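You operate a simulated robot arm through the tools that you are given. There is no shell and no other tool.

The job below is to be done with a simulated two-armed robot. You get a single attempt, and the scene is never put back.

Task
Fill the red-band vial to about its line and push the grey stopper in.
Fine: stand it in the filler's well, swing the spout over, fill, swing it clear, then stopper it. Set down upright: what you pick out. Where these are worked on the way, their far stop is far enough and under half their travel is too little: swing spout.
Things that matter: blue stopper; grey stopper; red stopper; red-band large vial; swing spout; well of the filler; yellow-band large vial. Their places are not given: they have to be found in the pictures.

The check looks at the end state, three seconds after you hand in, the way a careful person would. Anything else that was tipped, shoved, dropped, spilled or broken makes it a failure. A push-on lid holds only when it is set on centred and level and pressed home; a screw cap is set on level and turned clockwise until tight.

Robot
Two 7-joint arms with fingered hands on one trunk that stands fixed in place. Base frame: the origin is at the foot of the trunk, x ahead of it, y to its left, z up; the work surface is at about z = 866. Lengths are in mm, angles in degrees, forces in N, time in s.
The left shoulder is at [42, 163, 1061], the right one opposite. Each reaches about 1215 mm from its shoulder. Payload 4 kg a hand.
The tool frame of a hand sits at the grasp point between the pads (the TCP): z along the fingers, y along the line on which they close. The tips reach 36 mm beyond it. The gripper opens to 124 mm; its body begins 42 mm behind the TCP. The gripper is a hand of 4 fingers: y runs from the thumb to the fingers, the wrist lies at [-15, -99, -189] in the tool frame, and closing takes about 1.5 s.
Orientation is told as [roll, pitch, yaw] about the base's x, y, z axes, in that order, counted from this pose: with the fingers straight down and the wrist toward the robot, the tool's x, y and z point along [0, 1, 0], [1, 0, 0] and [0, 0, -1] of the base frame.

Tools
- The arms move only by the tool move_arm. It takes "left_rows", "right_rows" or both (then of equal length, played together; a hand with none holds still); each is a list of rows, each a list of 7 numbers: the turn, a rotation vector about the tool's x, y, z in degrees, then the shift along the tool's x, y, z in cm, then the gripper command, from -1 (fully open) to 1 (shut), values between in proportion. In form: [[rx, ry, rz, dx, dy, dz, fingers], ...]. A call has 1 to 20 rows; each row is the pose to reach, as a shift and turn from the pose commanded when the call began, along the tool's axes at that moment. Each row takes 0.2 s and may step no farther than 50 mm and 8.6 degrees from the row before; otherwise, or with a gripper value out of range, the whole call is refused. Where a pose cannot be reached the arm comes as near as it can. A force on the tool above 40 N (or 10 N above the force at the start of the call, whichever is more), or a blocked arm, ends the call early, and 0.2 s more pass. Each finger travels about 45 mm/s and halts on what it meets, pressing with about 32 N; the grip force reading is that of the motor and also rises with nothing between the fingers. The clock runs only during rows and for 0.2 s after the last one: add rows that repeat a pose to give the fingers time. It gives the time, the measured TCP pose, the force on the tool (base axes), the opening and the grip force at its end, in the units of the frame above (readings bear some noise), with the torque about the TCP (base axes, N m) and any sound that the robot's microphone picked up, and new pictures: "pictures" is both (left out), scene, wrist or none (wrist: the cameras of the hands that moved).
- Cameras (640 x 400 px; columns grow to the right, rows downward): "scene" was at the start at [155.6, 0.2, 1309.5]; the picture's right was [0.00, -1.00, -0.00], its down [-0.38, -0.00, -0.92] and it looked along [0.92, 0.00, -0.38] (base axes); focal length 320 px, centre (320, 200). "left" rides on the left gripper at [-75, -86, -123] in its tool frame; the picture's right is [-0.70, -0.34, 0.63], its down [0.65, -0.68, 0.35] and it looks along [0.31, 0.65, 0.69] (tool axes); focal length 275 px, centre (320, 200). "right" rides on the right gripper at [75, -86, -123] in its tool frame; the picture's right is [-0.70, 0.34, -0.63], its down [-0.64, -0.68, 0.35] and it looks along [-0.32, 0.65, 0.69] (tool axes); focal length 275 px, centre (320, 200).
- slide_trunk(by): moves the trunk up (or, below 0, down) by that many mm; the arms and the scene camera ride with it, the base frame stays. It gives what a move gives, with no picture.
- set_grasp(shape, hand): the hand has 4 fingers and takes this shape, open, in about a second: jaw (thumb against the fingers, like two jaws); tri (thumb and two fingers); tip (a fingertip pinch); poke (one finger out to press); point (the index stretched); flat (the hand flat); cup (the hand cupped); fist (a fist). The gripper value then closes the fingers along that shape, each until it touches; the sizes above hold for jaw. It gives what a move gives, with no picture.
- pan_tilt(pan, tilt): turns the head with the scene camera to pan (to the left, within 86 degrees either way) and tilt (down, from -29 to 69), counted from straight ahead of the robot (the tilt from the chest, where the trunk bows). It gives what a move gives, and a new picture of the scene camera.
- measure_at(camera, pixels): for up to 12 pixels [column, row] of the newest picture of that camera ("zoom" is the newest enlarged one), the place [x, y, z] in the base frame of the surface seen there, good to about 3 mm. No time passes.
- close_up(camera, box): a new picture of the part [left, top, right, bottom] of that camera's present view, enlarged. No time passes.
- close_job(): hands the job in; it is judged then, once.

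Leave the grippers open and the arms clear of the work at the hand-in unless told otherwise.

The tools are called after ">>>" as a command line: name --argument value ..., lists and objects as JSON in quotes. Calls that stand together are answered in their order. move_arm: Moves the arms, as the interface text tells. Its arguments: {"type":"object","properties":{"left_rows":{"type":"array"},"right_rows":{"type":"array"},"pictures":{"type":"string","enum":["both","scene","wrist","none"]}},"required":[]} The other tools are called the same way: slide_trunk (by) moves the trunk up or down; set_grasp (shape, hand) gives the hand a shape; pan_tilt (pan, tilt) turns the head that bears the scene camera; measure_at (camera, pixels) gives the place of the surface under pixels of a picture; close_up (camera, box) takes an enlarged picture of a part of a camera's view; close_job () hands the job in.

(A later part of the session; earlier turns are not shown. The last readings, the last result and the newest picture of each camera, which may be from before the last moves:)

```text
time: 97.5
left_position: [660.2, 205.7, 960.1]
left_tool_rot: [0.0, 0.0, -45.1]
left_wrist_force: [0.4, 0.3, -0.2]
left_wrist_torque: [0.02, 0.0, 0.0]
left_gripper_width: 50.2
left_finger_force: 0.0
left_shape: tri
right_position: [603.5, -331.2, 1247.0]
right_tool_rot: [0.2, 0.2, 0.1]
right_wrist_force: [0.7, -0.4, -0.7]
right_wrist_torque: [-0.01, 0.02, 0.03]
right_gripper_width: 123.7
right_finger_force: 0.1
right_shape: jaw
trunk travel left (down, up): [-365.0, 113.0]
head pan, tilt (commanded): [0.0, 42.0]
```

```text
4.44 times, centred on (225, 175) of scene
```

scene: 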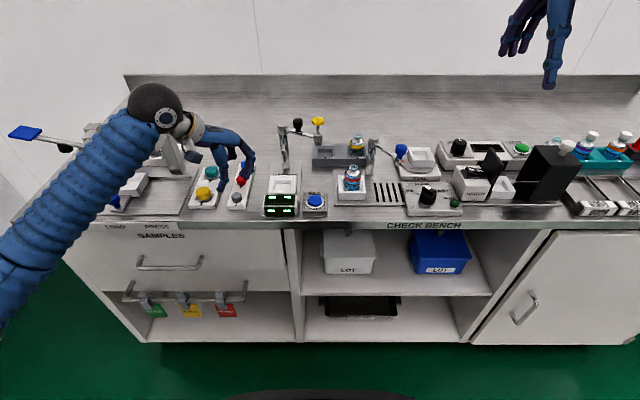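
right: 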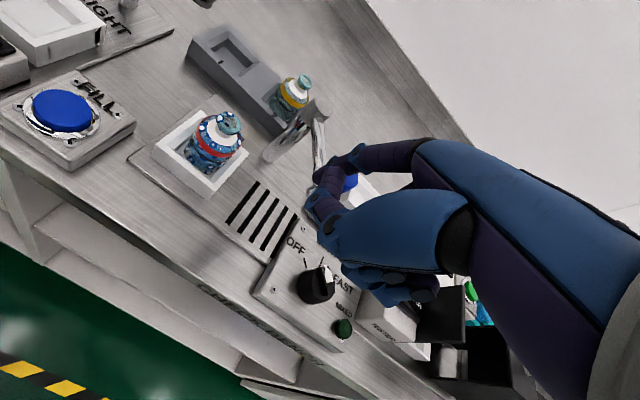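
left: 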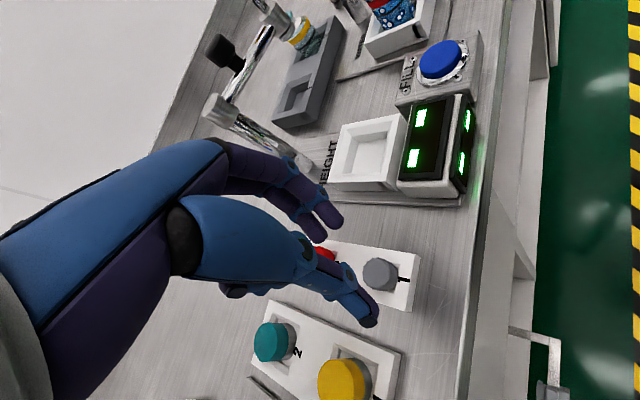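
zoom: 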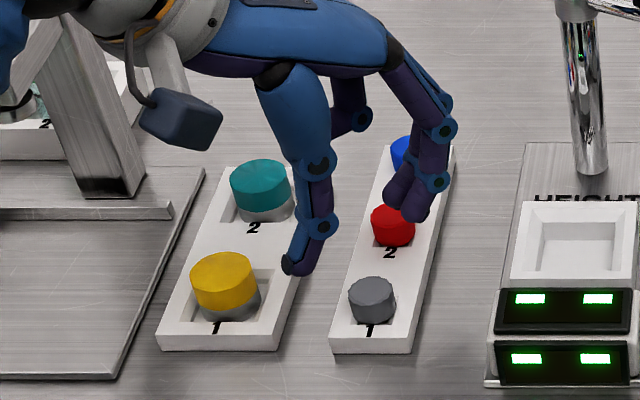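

I measure the yellow cap, red stopper and the finger tips to verify clearance on the way down.

>>> measure_at --camera "zoom" --pixels '[[222, 268], [253, 275], [258, 300], [392, 210], [410, 235], [372, 285], [372, 310], [293, 265], [310, 265], [395, 200], [417, 212], [437, 160]]'

```text
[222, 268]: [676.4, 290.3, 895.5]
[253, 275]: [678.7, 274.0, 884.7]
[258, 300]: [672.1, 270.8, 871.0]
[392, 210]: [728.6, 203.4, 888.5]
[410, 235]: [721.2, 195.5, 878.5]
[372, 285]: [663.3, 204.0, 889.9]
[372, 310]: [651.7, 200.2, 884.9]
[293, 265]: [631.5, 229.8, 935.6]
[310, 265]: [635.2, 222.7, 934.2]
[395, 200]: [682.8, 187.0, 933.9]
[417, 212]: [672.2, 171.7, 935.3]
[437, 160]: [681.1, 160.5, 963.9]
```

Clearances are good. I lower in two stages toward TCP z≈912 with a small centring shift.

>>> move_arm --left_rows '[[0, 0, 0, -0.06, 0.2, 2.0, 0.19], [0, 0, 0, -0.06, 0.2, 3.5, 0.19], [0, 0, 0, -0.06, 0.2, 4.3, 0.19], [0, 0, 0, -0.06, 0.2, 4.8, 0.19], [0, 0, 0, -0.06, 0.2, 4.8, 0.19]]' --pictures "none"

>>> close_up --camera "scene" --box '[205, 160, 265, 215]'

>>> close_up --camera "left" --box '[270, 170, 440, 340]'

```text
time: 98.7
left_position: [661.6, 202.7, 911.6]
left_tool_rot: [-0.1, 0.0, -45.1]
left_wrist_force: [-0.2, 0.5, -0.2]
left_wrist_torque: [0.01, -0.01, 0.0]
left_gripper_width: 50.0
left_finger_force: 0.0
left_shape: tri
right_position: [604.8, -330.7, 1247.3]
right_tool_rot: [0.1, 0.3, 0.1]
right_wrist_force: [-0.3, 0.8, -0.7]
right_wrist_torque: [-0.03, 0.0, -0.04]
right_gripper_width: 123.8
right_finger_force: 0.1
right_shape: jaw
trunk travel left (down, up): [-365.0, 113.0]
head pan, tilt (commanded): [0.0, 42.0]
```

```text
7.27 times, centred on (235, 188) of scene
```

zoom: 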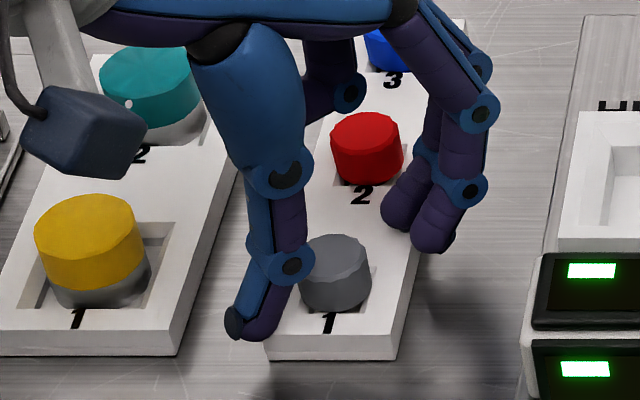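

```text
2.35 times, centred on (355, 255) of left
```

zoom: 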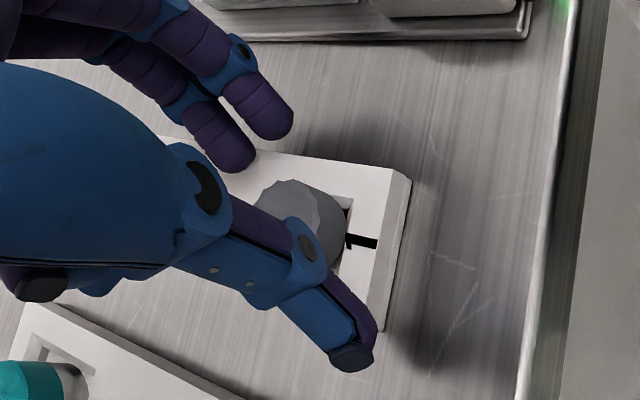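

No contact, and the fingers straddle the stopper. I close gently.

>>> move_arm --left_rows '[[0, 0, 0, 0, 0, 0, 0.35], [0, 0, 0, 0, 0, 0, 0.5], [0, 0, 0, 0, 0, 0, 0.6], [0, 0, 0, 0, 0, 0, 0.7], [0, 0, 0, 0, 0, 0, 0.75], [0, 0, 0, 0, 0, 0, 0.8], [0, 0, 0, 0, 0, 0, 0.8], [0, 0, 0, 0, 0, 0, 0.8]]' --pictures "none"

>>> close_up --camera "scene" --box '[205, 160, 265, 215]'

>>> close_up --camera "left" --box '[270, 170, 440, 340]'

```text
time: 100.5
left_position: [660.7, 203.2, 913.6]
left_tool_rot: [0.1, -0.1, -45.0]
left_wrist_force: [-1.4, 3.5, 11.9]
left_wrist_torque: [0.02, -0.03, -0.02]
left_gripper_width: 17.5
left_finger_force: 31.2
left_shape: tri
right_position: [604.3, -331.3, 1249.5]
right_tool_rot: [0.1, 0.1, 0.1]
right_wrist_force: [-0.6, 0.0, -0.8]
right_wrist_torque: [0.05, -0.02, 0.03]
right_gripper_width: 123.7
right_finger_force: 0.1
right_shape: jaw
trunk travel left (down, up): [-365.0, 113.0]
head pan, tilt (commanded): [0.0, 42.0]
```

```text
7.27 times, centred on (235, 188) of scene
```

zoom: 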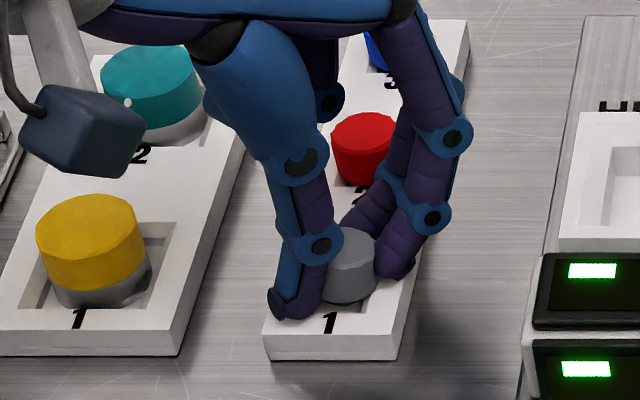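

```text
2.35 times, centred on (355, 255) of left
```

zoom: 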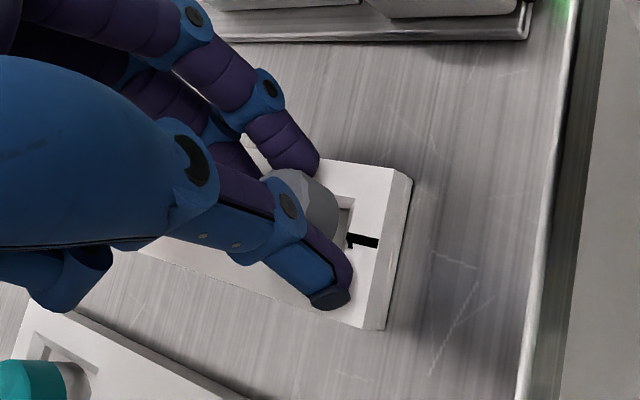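

The stopper is gripped (17.5 mm, 31 N). I lift it straight up 60 mm, slowly at first, and inspect how it sits in the fingers.

>>> move_arm --left_rows '[[0, 0, 0, 0, 0, -0.4, 0.85], [0, 0, 0, 0, 0, -1.0, 0.85], [0, 0, 0, 0, 0, -2.0, 0.85], [0, 0, 0, 0, 0, -4.0, 0.85], [0, 0, 0, 0, 0, -7.0, 0.85], [0, 0, 0, 0, 0, -10.0, 0.85], [0, 0, 0, 0, 0, -10.0, 0.85]]' --pictures "both"

>>> close_up --camera "scene" --box '[205, 110, 265, 190]'

>>> close_up --camera "left" --box '[270, 170, 440, 340]'

```text
time: 102.1
left_position: [663.5, 205.8, 1011.7]
left_tool_rot: [-0.1, 0.1, -45.1]
left_wrist_force: [0.4, 0.0, -0.4]
left_wrist_torque: [0.01, -0.01, -0.02]
left_gripper_width: 15.1
left_finger_force: 32.1
left_shape: tri
right_position: [604.9, -329.4, 1248.3]
right_tool_rot: [0.1, 0.1, 0.0]
right_wrist_force: [0.0, -0.3, -0.6]
right_wrist_torque: [-0.02, -0.01, 0.01]
right_gripper_width: 123.7
right_finger_force: 0.1
right_shape: jaw
trunk travel left (down, up): [-365.0, 113.0]
head pan, tilt (commanded): [0.0, 42.0]
```

scene: 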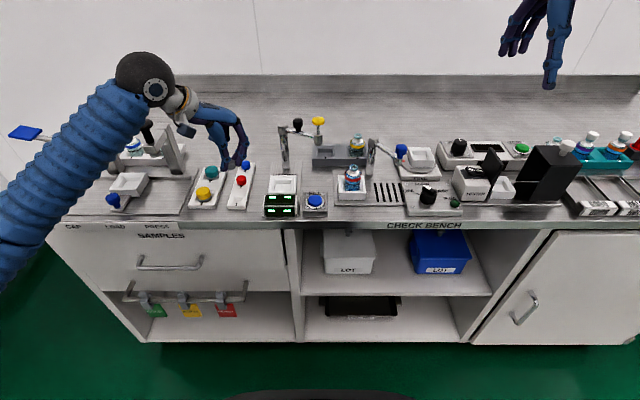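
left: 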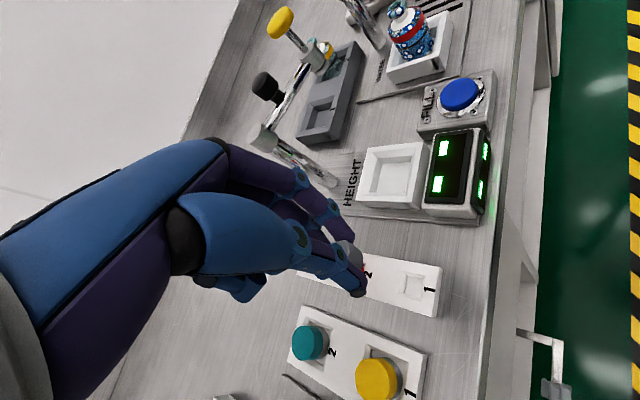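

```text
5.00 times, centred on (235, 150) of scene
```

zoom: 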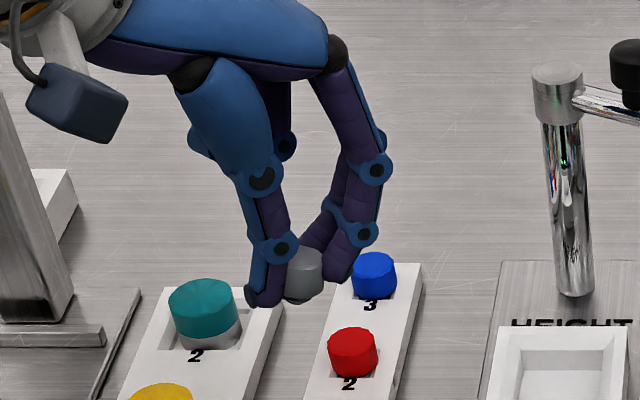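

```text
2.35 times, centred on (355, 255) of left
```

zoom: 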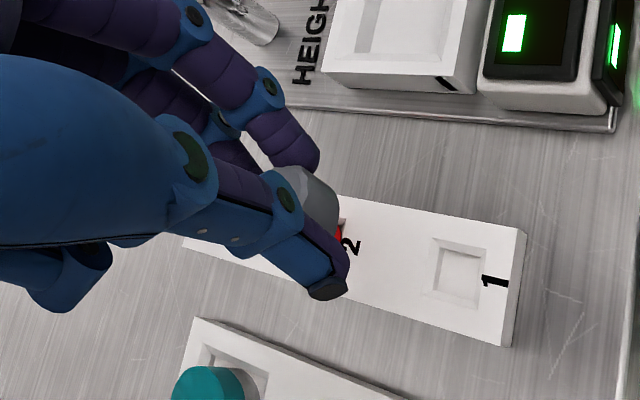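

The grey stopper came out; slot 1 is empty. I zoom in to judge its tilt and its lower end.

>>> close_up --camera "scene" --box '[220, 150, 250, 178]'

>>> measure_at --camera "zoom" --pixels '[[285, 160], [310, 200], [330, 160], [280, 210], [350, 210], [310, 240]]'

>>> close_up --camera "left" --box '[320, 215, 400, 310]'

```text
14.29 times, centred on (235, 164) of scene
```

zoom: 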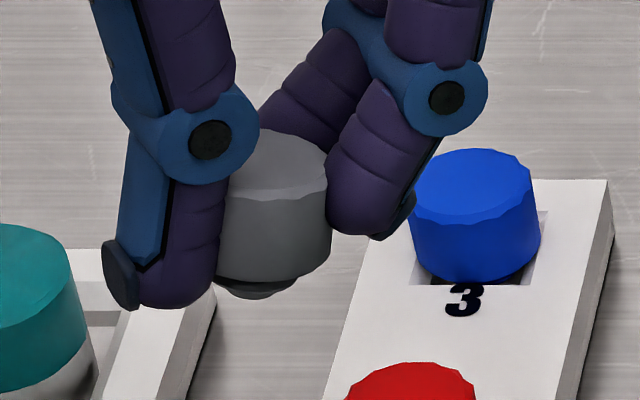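

```text
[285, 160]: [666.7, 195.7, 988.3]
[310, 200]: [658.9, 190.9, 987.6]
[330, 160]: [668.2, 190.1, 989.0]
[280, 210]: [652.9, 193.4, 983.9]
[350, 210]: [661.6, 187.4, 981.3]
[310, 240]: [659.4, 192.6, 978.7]
```

```text
4.21 times, centred on (360, 262) of left
```

zoom: 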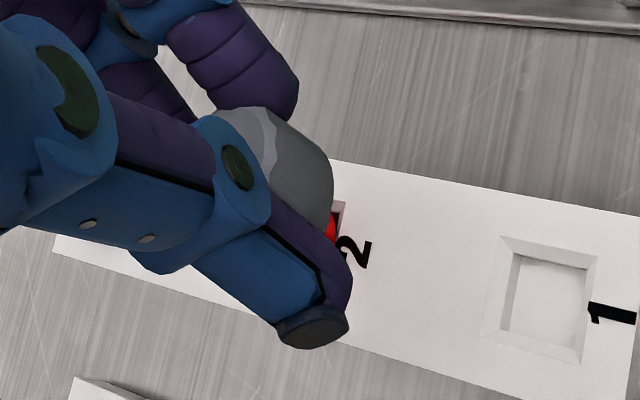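

The stopper's head is tilted a few degrees, its bottom toward the thumb, and the narrow plug shows below it. To judge the tilt better I lift it and bring it in front of the right wrist camera for a close look.

>>> move_arm --left_rows '[[0, 0, 0, 0, 0, -4.8, 0.85], [0, 0, 0, 0, 0, -9.6, 0.85], [0, 0, 0, 0, 0, -14.4, 0.85], [0, 0, 0, 0, 0, -19.2, 0.85], [0, 0, 0, 0, 0, -23.8, 0.85], [0, 0, 0, -2.6, 3.6, -23.8, 0.85], [0, 0, 0, -5.3, 7.2, -23.8, 0.85], [0, 0, 0, -7.9, 10.9, -23.8, 0.85], [0, 0, 0, -10.6, 14.5, -23.8, 0.85], [0, 0, 0, -13.2, 18.2, -23.8, 0.85], [0, 0, 0, -15.9, 21.8, -23.8, 0.85], [0, 0, 0, -18.5, 25.4, -23.8, 0.85], [0, 0, 0, -21.2, 29.1, -23.8, 0.85], [0, 0, 0, -21.2, 29.1, -23.8, 0.85]]' --pictures "both"

>>> close_up --camera "right" --box '[0, 0, 640, 400]'

```text
time: 105.1
left_position: [717.4, -148.5, 1248.4]
left_tool_rot: [0.0, -0.1, -45.0]
left_wrist_force: [0.0, 0.1, -0.2]
left_wrist_torque: [-0.03, 0.02, 0.02]
left_gripper_width: 14.9
left_finger_force: 31.8
left_shape: tri
right_position: [605.0, -329.7, 1250.0]
right_tool_rot: [0.2, 0.1, 0.0]
right_wrist_force: [0.2, -0.1, 0.1]
right_wrist_torque: [-0.04, 0.04, 0.0]
right_gripper_width: 123.8
right_finger_force: 0.0
right_shape: jaw
trunk travel left (down, up): [-365.0, 113.0]
head pan, tilt (commanded): [0.0, 42.0]
```

scene: 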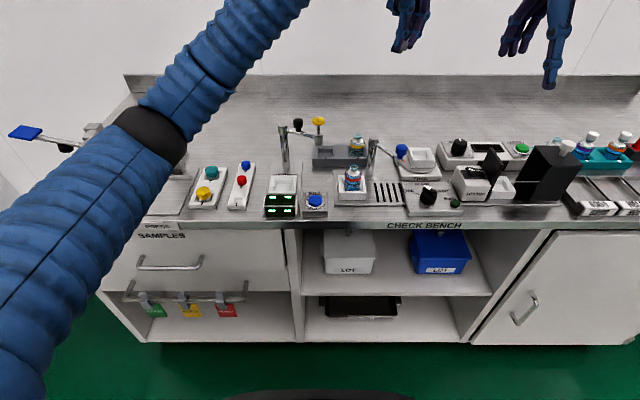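
left: 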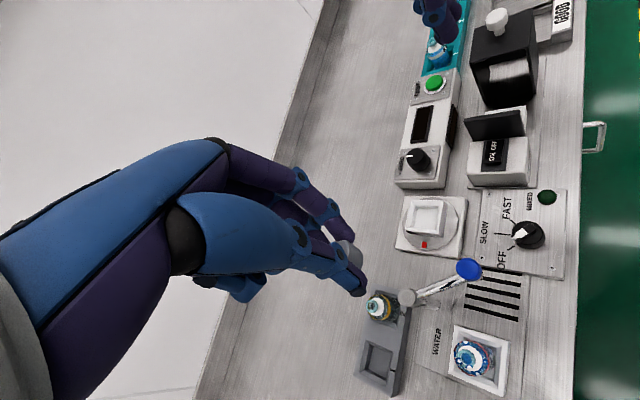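

```text
1.00 times, centred on (320, 200) of right (not enlarged: the box is as wide or as high as the picture)
```

zoom: 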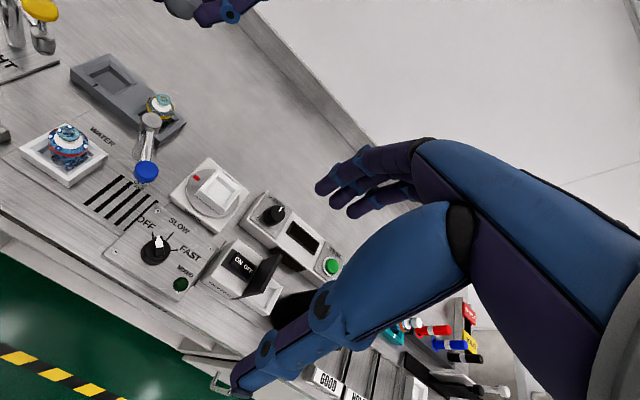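

The stopper is just above the right camera's view. I lower the left hand 60 mm and shift it 40 mm to the right to bring it into view.

>>> move_arm --left_rows '[[0, 0, 0, -1.4, 1.4, 3.0, 0.85], [0, 0, 0, -2.83, 2.83, 6.0, 0.85], [0, 0, 0, -2.83, 2.83, 6.0, 0.85]]' --pictures "none"

>>> close_up --camera "right" --box '[110, 10, 290, 180]'

>>> close_up --camera "scene" --box '[370, 20, 450, 110]'

```text
time: 105.9
left_position: [719.8, -190.1, 1189.8]
left_tool_rot: [0.0, 0.0, -45.0]
left_wrist_force: [-0.1, -0.4, 1.1]
left_wrist_torque: [-0.01, -0.04, -0.01]
left_gripper_width: 14.8
left_finger_force: 31.3
left_shape: tri
right_position: [604.5, -331.4, 1248.0]
right_tool_rot: [0.1, 0.0, 0.2]
right_wrist_force: [-0.4, 1.2, 0.5]
right_wrist_torque: [-0.01, -0.04, 0.01]
right_gripper_width: 123.7
right_finger_force: 0.1
right_shape: jaw
trunk travel left (down, up): [-365.0, 113.0]
head pan, tilt (commanded): [0.0, 42.0]
```

```text
2.35 times, centred on (200, 95) of right
```

zoom: 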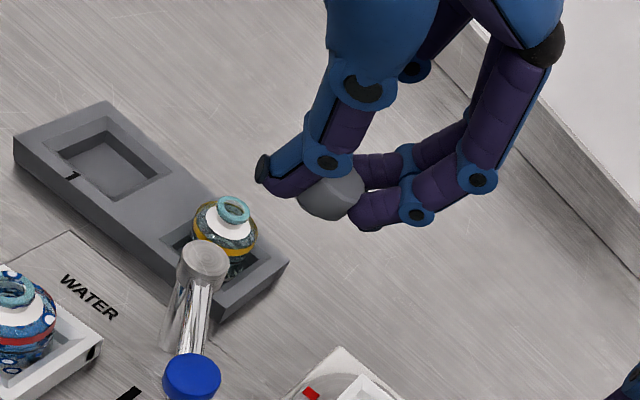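

```text
4.44 times, centred on (410, 65) of scene
```

zoom: 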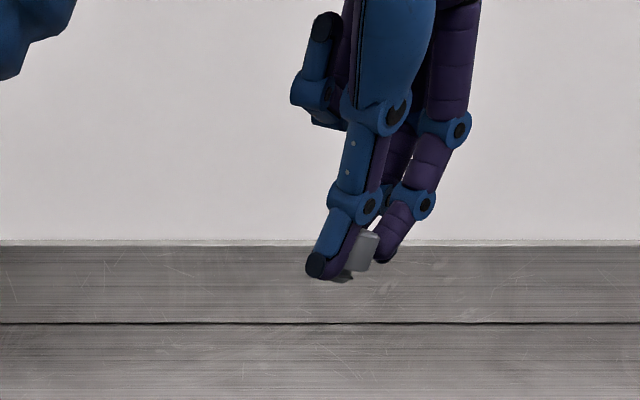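

>>> close_up --camera "right" --box '[175, 70, 235, 120]'

>>> close_up --camera "scene" --box '[402, 60, 436, 92]'

```text
8.00 times, centred on (205, 95) of right
```

zoom: 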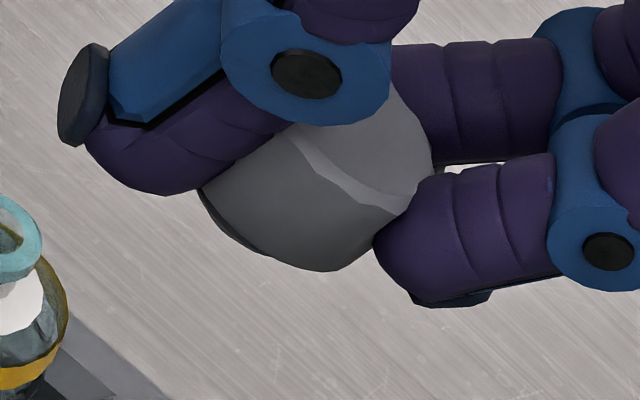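

```text
12.50 times, centred on (419, 76) of scene
```

zoom: 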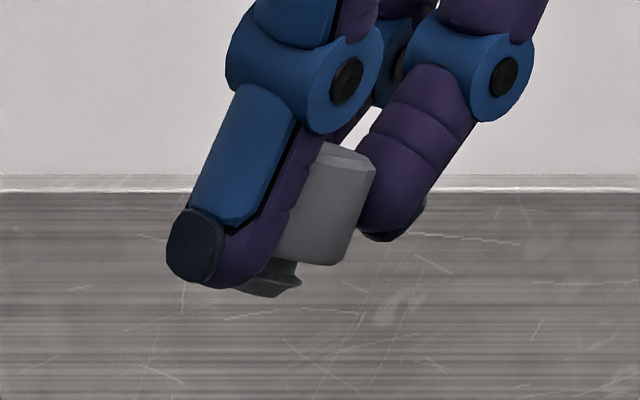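

The stopper tilts about 8° in this view (bottom toward the thumb). I bring it to the middle of the scene picture and turn the hand to yaw −85° so the thumb-to-finger tilt shows fully in the image.

>>> move_arm --left_rows '[[0, 0, 8, 1.27, -4.1, -0.2, 0.85], [0, 0, 16, 2.54, -8.2, -0.4, 0.85], [0, 0, 24, 3.82, -12.3, -0.6, 0.85], [0, 0, 32, 5.09, -16.4, -0.8, 0.85], [0, 0, 40, 6.36, -20.5, -1.0, 0.85], [0, 0, 40, 6.36, -20.5, -1.0, 0.85]]' --pictures "scene"

>>> close_up --camera "scene" --box '[280, 60, 360, 150]'

```text
time: 107.3
left_position: [613.3, -3.2, 1201.2]
left_tool_rot: [0.1, 0.0, -85.1]
left_wrist_force: [0.0, 0.3, 0.4]
left_wrist_torque: [-0.04, 0.02, 0.01]
left_gripper_width: 14.9
left_finger_force: 32.6
left_shape: tri
right_position: [604.3, -330.8, 1248.4]
right_tool_rot: [0.2, 0.2, 0.1]
right_wrist_force: [-0.9, 0.5, -0.7]
right_wrist_torque: [0.03, 0.03, 0.01]
right_gripper_width: 123.9
right_finger_force: 0.0
right_shape: jaw
trunk travel left (down, up): [-365.0, 113.0]
head pan, tilt (commanded): [0.0, 42.0]
```

scene: 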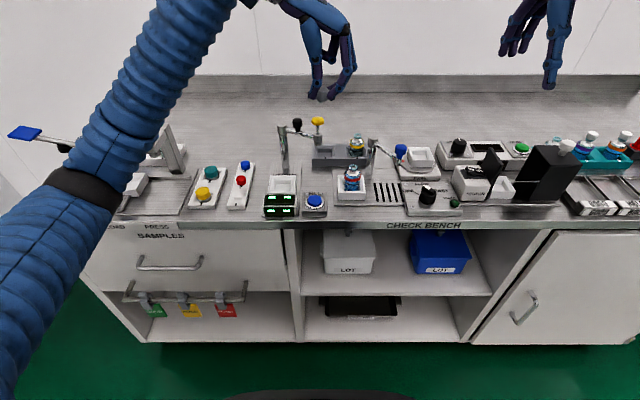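

```text
4.44 times, centred on (320, 105) of scene
```

zoom: 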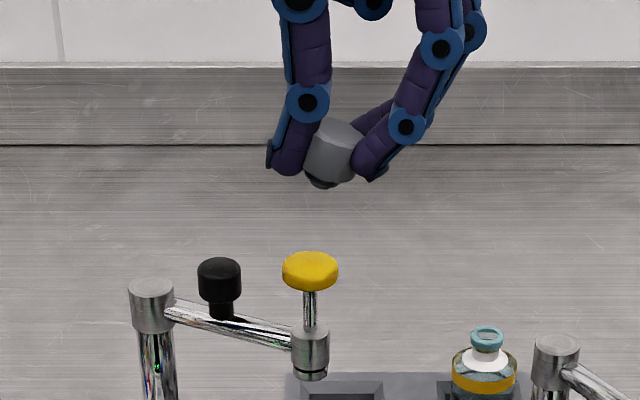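

>>> close_up --camera "scene" --box '[308, 80, 338, 108]'

```text
14.29 times, centred on (323, 94) of scene
```

zoom: 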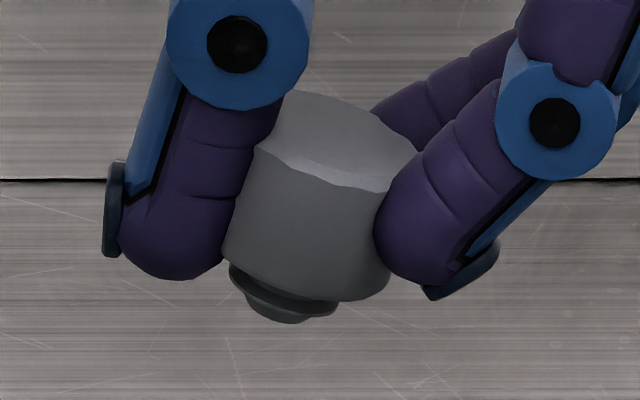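

This clear view shows the stopper leaning about 17°, bottom toward the thumb, consistent with the other view. I rotate the hand −17° about its cross axis to make the stopper level, and look again.

>>> move_arm --left_rows '[[-5.7, 0, 0, 0, 0, 0, 0.85], [-11.4, 0, 0, 0, 0, 0, 0.85], [-17, 0, 0, 0, 0, 0, 0.85], [-17, 0, 0, 0, 0, 0, 0.85]]' --pictures "scene"

>>> close_up --camera "scene" --box '[304, 78, 340, 112]'

```text
time: 108.3
left_position: [616.7, -2.8, 1200.6]
left_tool_rot: [0.0, -17.0, -85.1]
left_wrist_force: [0.7, 0.1, 0.6]
left_wrist_torque: [0.01, -0.04, 0.02]
left_gripper_width: 14.9
left_finger_force: 31.7
left_shape: tri
right_position: [604.2, -331.4, 1247.2]
right_tool_rot: [0.0, 0.2, 0.1]
right_wrist_force: [0.0, 0.1, -0.3]
right_wrist_torque: [0.05, 0.0, -0.01]
right_gripper_width: 123.7
right_finger_force: 0.0
right_shape: jaw
trunk travel left (down, up): [-365.0, 113.0]
head pan, tilt (commanded): [0.0, 42.0]
```

scene: 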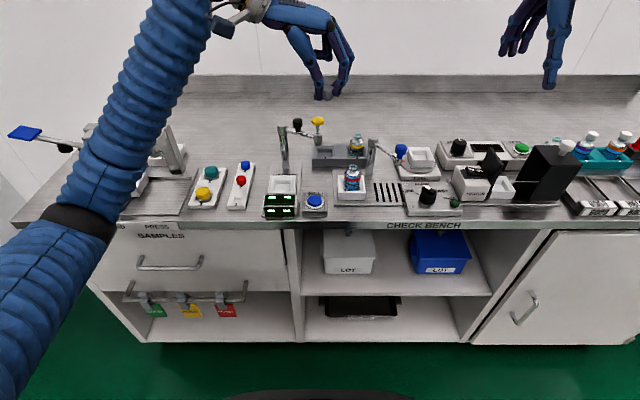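

```text
11.76 times, centred on (322, 95) of scene
```

zoom: 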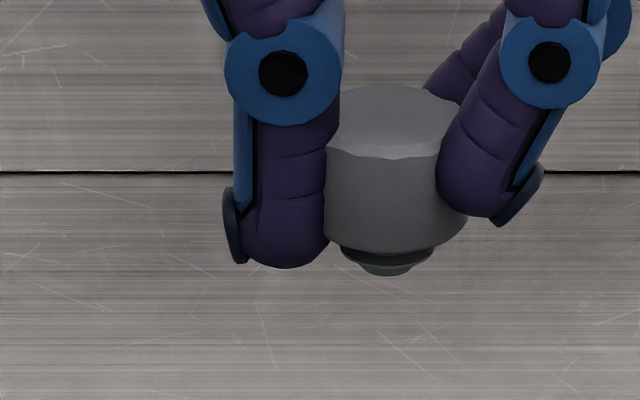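

>>> close_up --camera "scene" --box '[316, 84, 338, 106]'

```text
16.00 times, centred on (327, 95) of scene
```

zoom: 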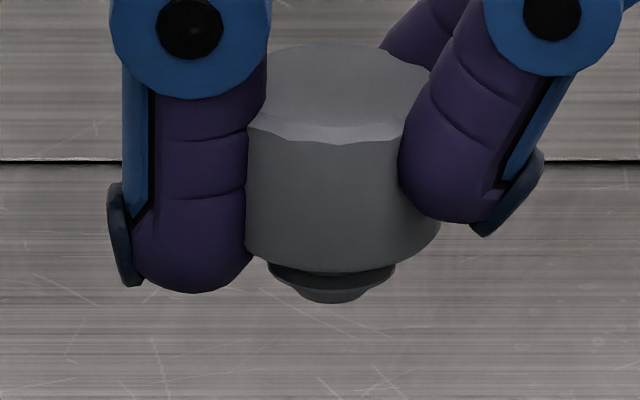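

In this view the stopper still leans about 5°, with the plug sitting slightly left of the head centre. I add 5° more and re-check.

>>> move_arm --left_rows '[[-2.5, 0, 0, 0, 0, 0, 0.85], [-5, 0, 0, 0, 0, 0, 0.85], [-5, 0, 0, 0, 0, 0, 0.85]]' --pictures "none"

>>> close_up --camera "scene" --box '[316, 84, 338, 106]'

>>> close_up --camera "right" --box '[0, 0, 200, 120]'

```text
time: 109.1
left_position: [617.0, -1.5, 1199.4]
left_tool_rot: [0.1, -22.0, -84.9]
left_wrist_force: [0.3, -0.3, -0.1]
left_wrist_torque: [-0.01, 0.0, -0.03]
left_gripper_width: 14.5
left_finger_force: 31.9
left_shape: tri
right_position: [605.1, -330.8, 1248.3]
right_tool_rot: [0.1, 0.1, 0.1]
right_wrist_force: [-0.2, -0.1, -1.0]
right_wrist_torque: [-0.03, -0.02, 0.0]
right_gripper_width: 123.8
right_finger_force: 0.0
right_shape: jaw
trunk travel left (down, up): [-365.0, 113.0]
head pan, tilt (commanded): [0.0, 42.0]
```

```text
16.00 times, centred on (327, 95) of scene
```

zoom: 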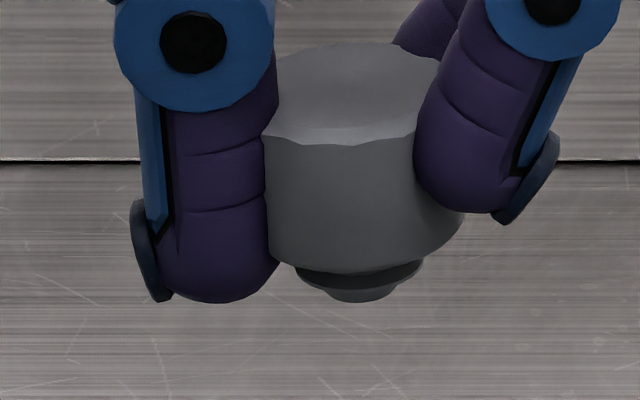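

```text
3.20 times, centred on (100, 60) of right
```

zoom: 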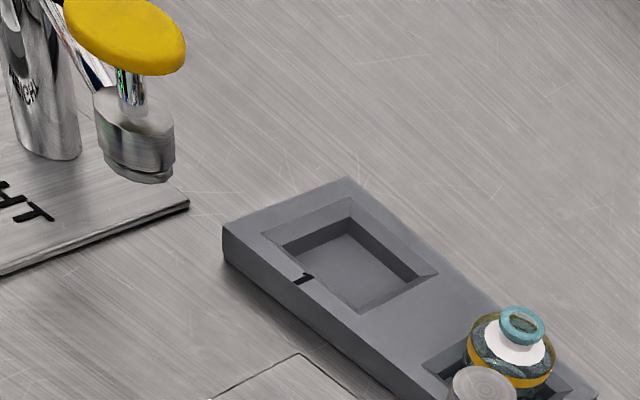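

Comparing the fully visible plug flange before and after, the −17° setting was nearly level and −22° slightly over-corrects. I turn back 4° and look once more.

>>> move_arm --left_rows '[[2, 0, 0, 0, 0, 0, 0.85], [4, 0, 0, 0, 0, 0, 0.85], [4, 0, 0, 0, 0, 0, 0.85]]' --pictures "none"

>>> close_up --camera "scene" --box '[316, 84, 338, 106]'

```text
time: 109.9
left_position: [617.2, -1.6, 1200.2]
left_tool_rot: [0.0, -18.1, -85.1]
left_wrist_force: [0.5, 0.1, -1.4]
left_wrist_torque: [-0.01, 0.03, 0.0]
left_gripper_width: 14.7
left_finger_force: 32.2
left_shape: tri
right_position: [604.4, -329.9, 1247.9]
right_tool_rot: [0.1, 0.2, 0.1]
right_wrist_force: [0.5, 0.3, 0.1]
right_wrist_torque: [0.0, 0.02, -0.01]
right_gripper_width: 123.8
right_finger_force: 0.1
right_shape: jaw
trunk travel left (down, up): [-365.0, 113.0]
head pan, tilt (commanded): [0.0, 42.0]
```

```text
16.00 times, centred on (327, 95) of scene
```

zoom: 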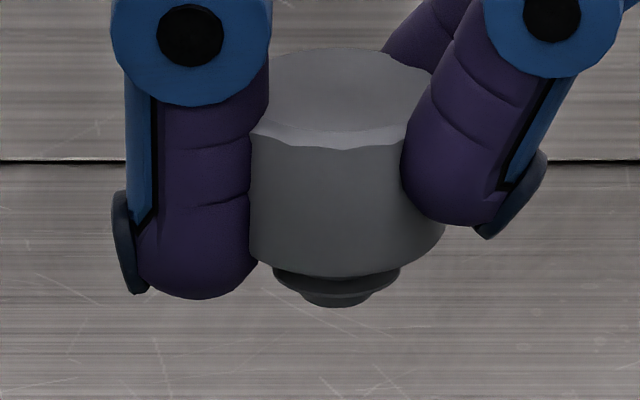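

The stopper looks level to within about 3°. I measure its position relative to the TCP here, and re-measure the vial rim.

>>> measure_at --camera "zoom" --pixels '[[345, 200], [345, 250], [300, 200], [400, 225], [336, 295], [340, 90], [340, 110], [300, 90], [390, 100], [435, 225], [255, 220]]'

>>> close_up --camera "scene" --box '[335, 155, 370, 200]'

```text
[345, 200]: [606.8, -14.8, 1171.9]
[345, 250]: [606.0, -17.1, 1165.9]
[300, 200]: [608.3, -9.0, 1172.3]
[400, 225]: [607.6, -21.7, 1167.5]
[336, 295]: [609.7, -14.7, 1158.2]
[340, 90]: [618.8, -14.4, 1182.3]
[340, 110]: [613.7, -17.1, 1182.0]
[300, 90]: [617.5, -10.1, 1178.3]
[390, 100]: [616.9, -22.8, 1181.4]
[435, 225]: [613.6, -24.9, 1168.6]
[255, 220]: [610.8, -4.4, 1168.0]
```

```text
8.89 times, centred on (352, 178) of scene
```

zoom: 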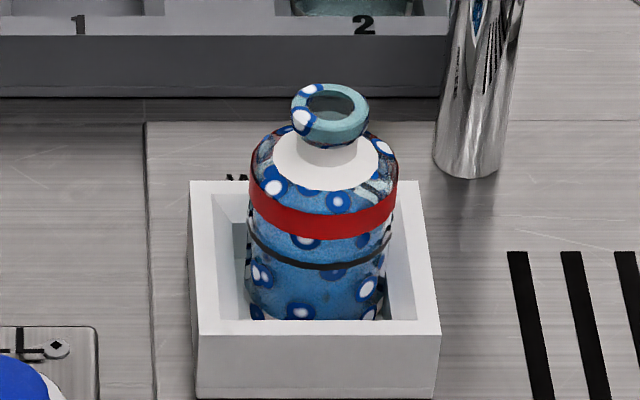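

>>> measure_at --camera "zoom" --pixels '[[297, 112], [363, 112], [330, 122], [330, 88], [345, 92], [312, 120], [352, 118], [330, 135], [258, 205], [390, 205], [320, 230]]'

```text
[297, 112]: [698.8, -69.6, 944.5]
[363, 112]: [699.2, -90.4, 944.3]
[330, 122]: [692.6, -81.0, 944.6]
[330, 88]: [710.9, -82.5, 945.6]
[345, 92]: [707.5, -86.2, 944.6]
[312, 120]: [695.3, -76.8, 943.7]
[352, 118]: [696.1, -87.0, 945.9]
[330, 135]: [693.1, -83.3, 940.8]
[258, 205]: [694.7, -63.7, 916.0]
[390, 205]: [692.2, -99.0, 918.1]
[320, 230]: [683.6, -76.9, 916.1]
```

Rim centre is about (701.7,-81.0), z≈944.5. The stopper axis sits 13 mm toward the fingers from the TCP, with the plug bottom 43 mm below it. I move to above the vial at z≈1100, turning to yaw −45°.

>>> move_arm --left_rows '[[0, 2.5, -7.6, 1.4, 0.81, 2.37, 0.85], [0, 5.0, -15.2, 2.8, 1.62, 4.74, 0.85], [0, 7.4, -22.8, 4.2, 2.43, 7.11, 0.85], [0, 9.9, -30.4, 5.6, 3.24, 9.48, 0.85], [0, 12.4, -38.0, 7.01, 4.05, 11.85, 0.85], [0, 12.4, -38.0, 7.01, 4.05, 11.85, 0.85]]' --pictures "both"

>>> close_up --camera "scene" --box '[320, 100, 390, 200]'

>>> close_up --camera "right" --box '[20, 40, 200, 200]'

```text
time: 111.3
left_position: [692.9, -70.5, 1098.6]
left_tool_rot: [0.0, -18.0, -44.9]
left_wrist_force: [0.2, -0.4, 0.6]
left_wrist_torque: [0.0, -0.01, 0.0]
left_gripper_width: 14.4
left_finger_force: 32.0
left_shape: tri
right_position: [604.5, -330.2, 1248.4]
right_tool_rot: [-0.1, 0.1, 0.1]
right_wrist_force: [0.0, 0.2, 0.1]
right_wrist_torque: [-0.04, 0.01, 0.0]
right_gripper_width: 123.5
right_finger_force: 0.1
right_shape: jaw
trunk travel left (down, up): [-365.0, 113.0]
head pan, tilt (commanded): [0.0, 42.0]
```

scene: 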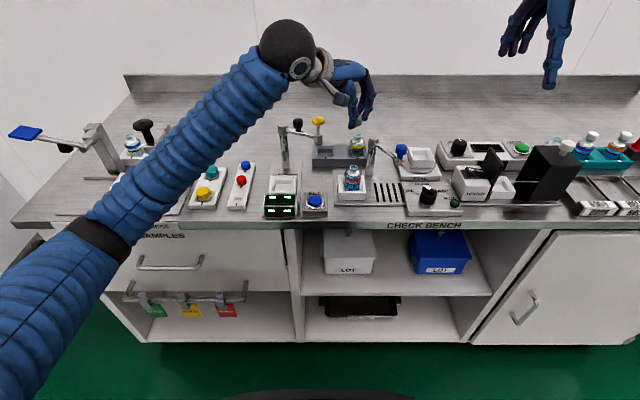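
left: 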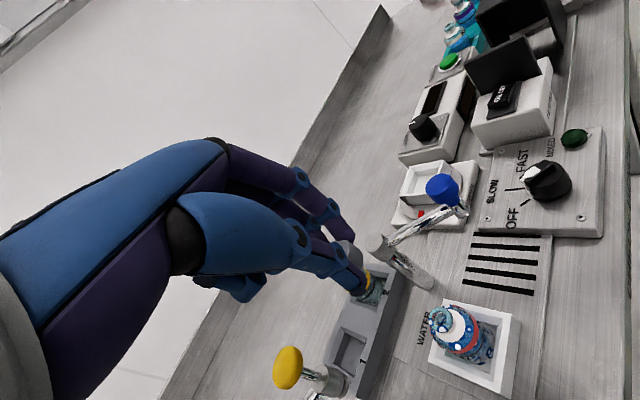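

```text
4.00 times, centred on (355, 150) of scene
```

zoom: 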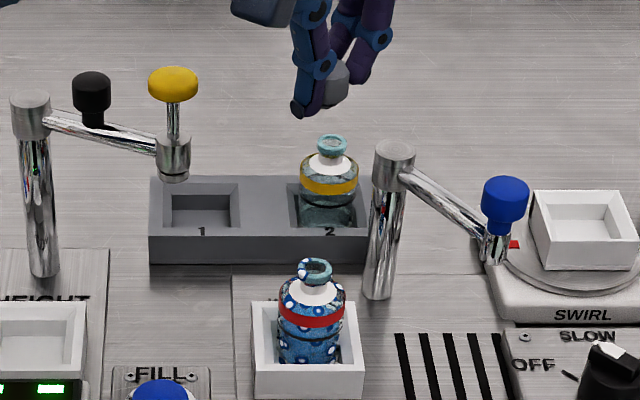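

```text
2.50 times, centred on (110, 120) of right
```

zoom: 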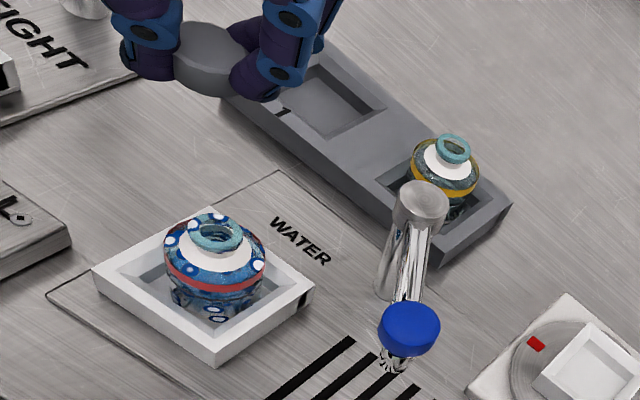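

Both the stopper and the vial are visible in the right camera. I descend straight down about 95 mm, leaving the plug about 14 mm above the rim, then check alignment from both cameras.

>>> move_arm --left_rows '[[0, 0, 0, 0, -1.0, 3.1, 0.85], [0, 0, 0, 0, -2.0, 6.2, 0.85], [0, 0, 0, 0, -2.94, 9.04, 0.85], [0, 0, 0, 0, -2.94, 9.04, 0.85]]' --pictures "both"

>>> close_up --camera "scene" --box '[335, 135, 375, 195]'

>>> close_up --camera "right" --box '[60, 90, 150, 190]'

```text
time: 112.3
left_position: [693.3, -69.0, 1004.4]
left_tool_rot: [0.2, -18.1, -45.1]
left_wrist_force: [-0.1, 1.3, 0.1]
left_wrist_torque: [0.01, 0.02, 0.01]
left_gripper_width: 14.5
left_finger_force: 31.8
left_shape: tri
right_position: [604.2, -330.4, 1248.7]
right_tool_rot: [0.0, 0.1, 0.1]
right_wrist_force: [0.2, 0.1, -0.1]
right_wrist_torque: [-0.01, -0.03, 0.01]
right_gripper_width: 123.7
right_finger_force: 0.1
right_shape: jaw
trunk travel left (down, up): [-365.0, 113.0]
head pan, tilt (commanded): [0.0, 42.0]
```

scene: 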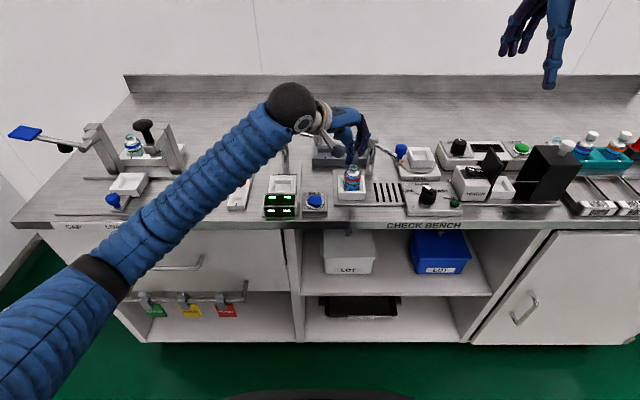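
left: 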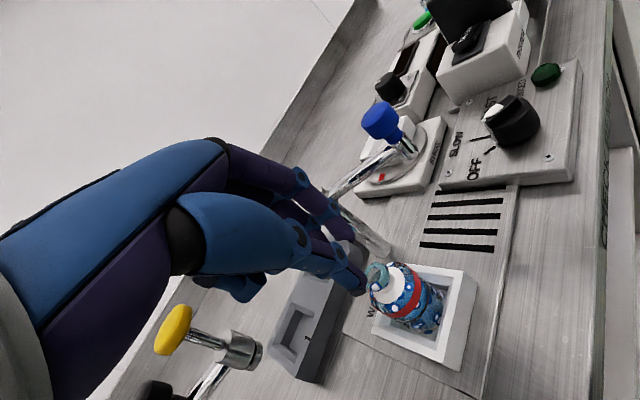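

```text
6.67 times, centred on (355, 165) of scene
```

zoom: 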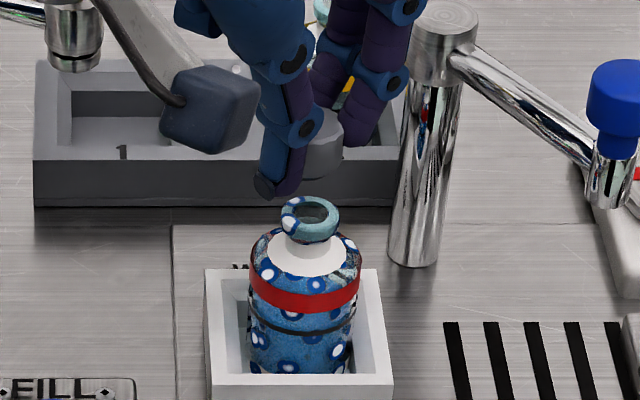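

```text
4.00 times, centred on (105, 140) of right
```

zoom: 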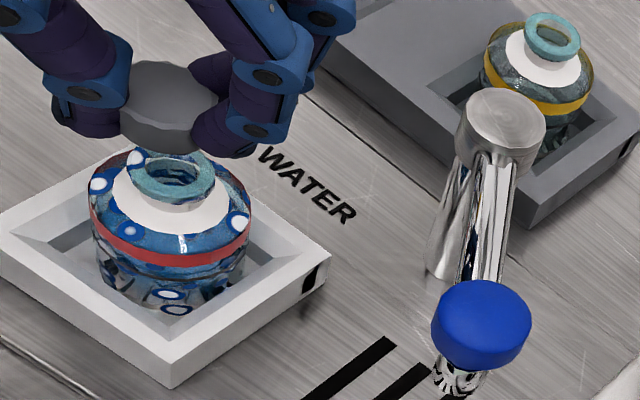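

I measure the stopper head and the rim in both views to refine the alignment.

>>> measure_at --camera "zoom" --pixels '[[172, 80], [140, 85], [205, 95], [172, 110], [165, 130], [150, 125], [190, 132], [140, 175], [205, 180], [172, 198], [172, 160], [190, 190]]'

>>> close_up --camera "scene" --box '[343, 148, 367, 178]'

```text
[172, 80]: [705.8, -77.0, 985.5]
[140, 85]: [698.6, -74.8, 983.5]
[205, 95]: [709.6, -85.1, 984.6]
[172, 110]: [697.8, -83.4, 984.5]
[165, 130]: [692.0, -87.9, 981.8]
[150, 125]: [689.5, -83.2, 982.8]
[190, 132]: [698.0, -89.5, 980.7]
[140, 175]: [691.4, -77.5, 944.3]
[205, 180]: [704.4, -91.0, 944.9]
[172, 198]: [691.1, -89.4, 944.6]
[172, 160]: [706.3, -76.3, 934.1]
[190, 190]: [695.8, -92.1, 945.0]
```

```text
13.33 times, centred on (355, 163) of scene
```

zoom: 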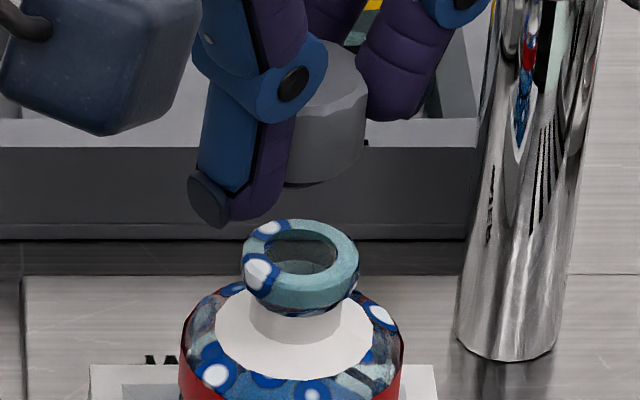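

Estimates agree to within a few mm: the stopper is about 1–2 mm off toward +x/+y. I shift by (−1,−1.5) mm and lower 10 mm, so the plug tip is just above the mouth, and then compare directly.

>>> move_arm --left_rows '[[0, 0, 0, -0.18, 0.03, 0, 0.85], [0, 0, 0, -0.18, -0.12, 0.48, 0.85], [0, 0, 0, -0.18, -0.28, 0.96, 0.85], [0, 0, 0, -0.18, -0.28, 0.96, 0.85]]' --pictures "none"

>>> close_up --camera "scene" --box '[343, 148, 367, 178]'

>>> close_up --camera "right" --box '[40, 95, 100, 155]'

>>> close_up --camera "left" --box '[320, 220, 420, 320]'

```text
time: 113.3
left_position: [692.1, -71.5, 994.0]
left_tool_rot: [0.0, -17.9, -45.2]
left_wrist_force: [-0.3, 0.7, -0.1]
left_wrist_torque: [0.0, -0.04, 0.0]
left_gripper_width: 14.3
left_finger_force: 31.9
left_shape: tri
right_position: [605.6, -330.7, 1247.7]
right_tool_rot: [0.1, 0.3, 0.0]
right_wrist_force: [-0.6, -0.4, -0.3]
right_wrist_torque: [0.01, -0.02, 0.02]
right_gripper_width: 123.6
right_finger_force: 0.0
right_shape: jaw
trunk travel left (down, up): [-365.0, 113.0]
head pan, tilt (commanded): [0.0, 42.0]
```

```text
13.33 times, centred on (355, 163) of scene
```

zoom: 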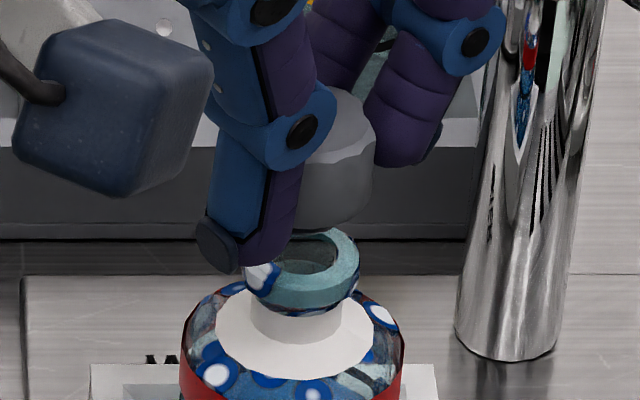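

```text
6.67 times, centred on (70, 125) of right
```

zoom: 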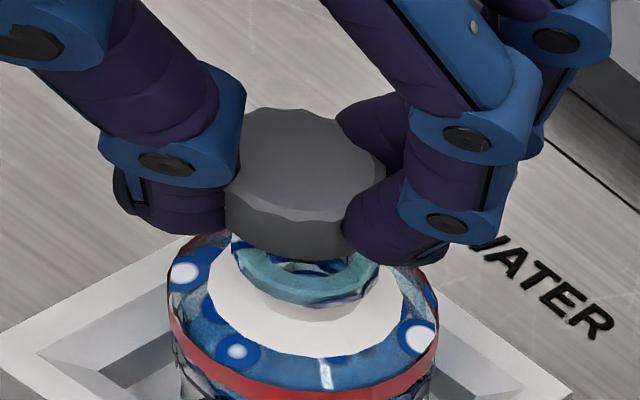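

```text
4.00 times, centred on (370, 270) of left
```

zoom: 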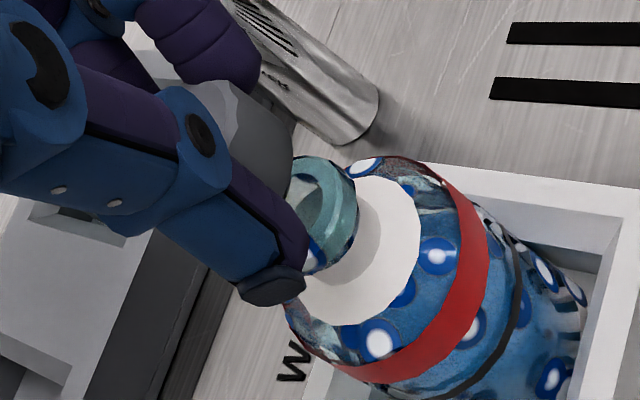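

Alignment is now within about 1 mm in both views and the head looks level. I lower 7 mm slowly to bring the plug into the mouth, watching the force.

>>> move_arm --left_rows '[[0, 0, 0, 0.03, -0.1, 0.2, 0.85], [0, 0, 0, 0.03, -0.17, 0.42, 0.85], [0, 0, 0, 0.03, -0.25, 0.65, 0.85]]' --pictures "none"

>>> close_up --camera "scene" --box '[343, 148, 367, 178]'

>>> close_up --camera "right" --box '[40, 95, 100, 155]'

```text
time: 114.1
left_position: [692.7, -72.2, 987.5]
left_tool_rot: [0.1, -18.0, -45.1]
left_wrist_force: [-0.5, 0.1, 0.3]
left_wrist_torque: [-0.02, 0.0, 0.02]
left_gripper_width: 14.7
left_finger_force: 32.0
left_shape: tri
right_position: [605.1, -331.1, 1249.1]
right_tool_rot: [0.2, 0.1, 0.1]
right_wrist_force: [0.5, 0.1, -0.1]
right_wrist_torque: [-0.01, -0.03, 0.01]
right_gripper_width: 123.8
right_finger_force: 0.0
right_shape: jaw
trunk travel left (down, up): [-365.0, 113.0]
head pan, tilt (commanded): [0.0, 42.0]
```

```text
13.33 times, centred on (355, 163) of scene
```

zoom: 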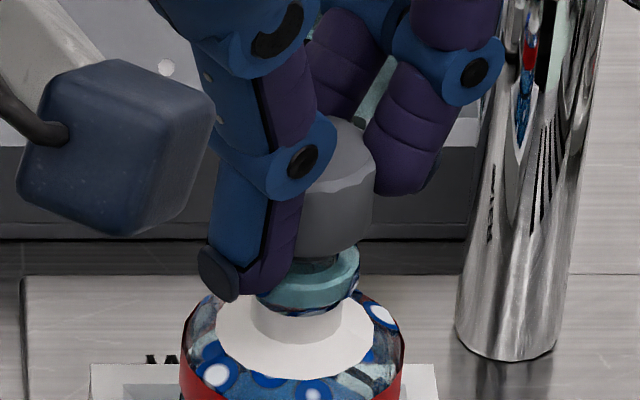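

```text
6.67 times, centred on (70, 125) of right
```

zoom: 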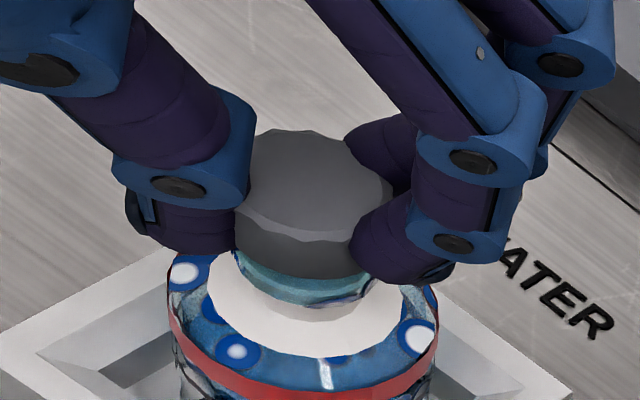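

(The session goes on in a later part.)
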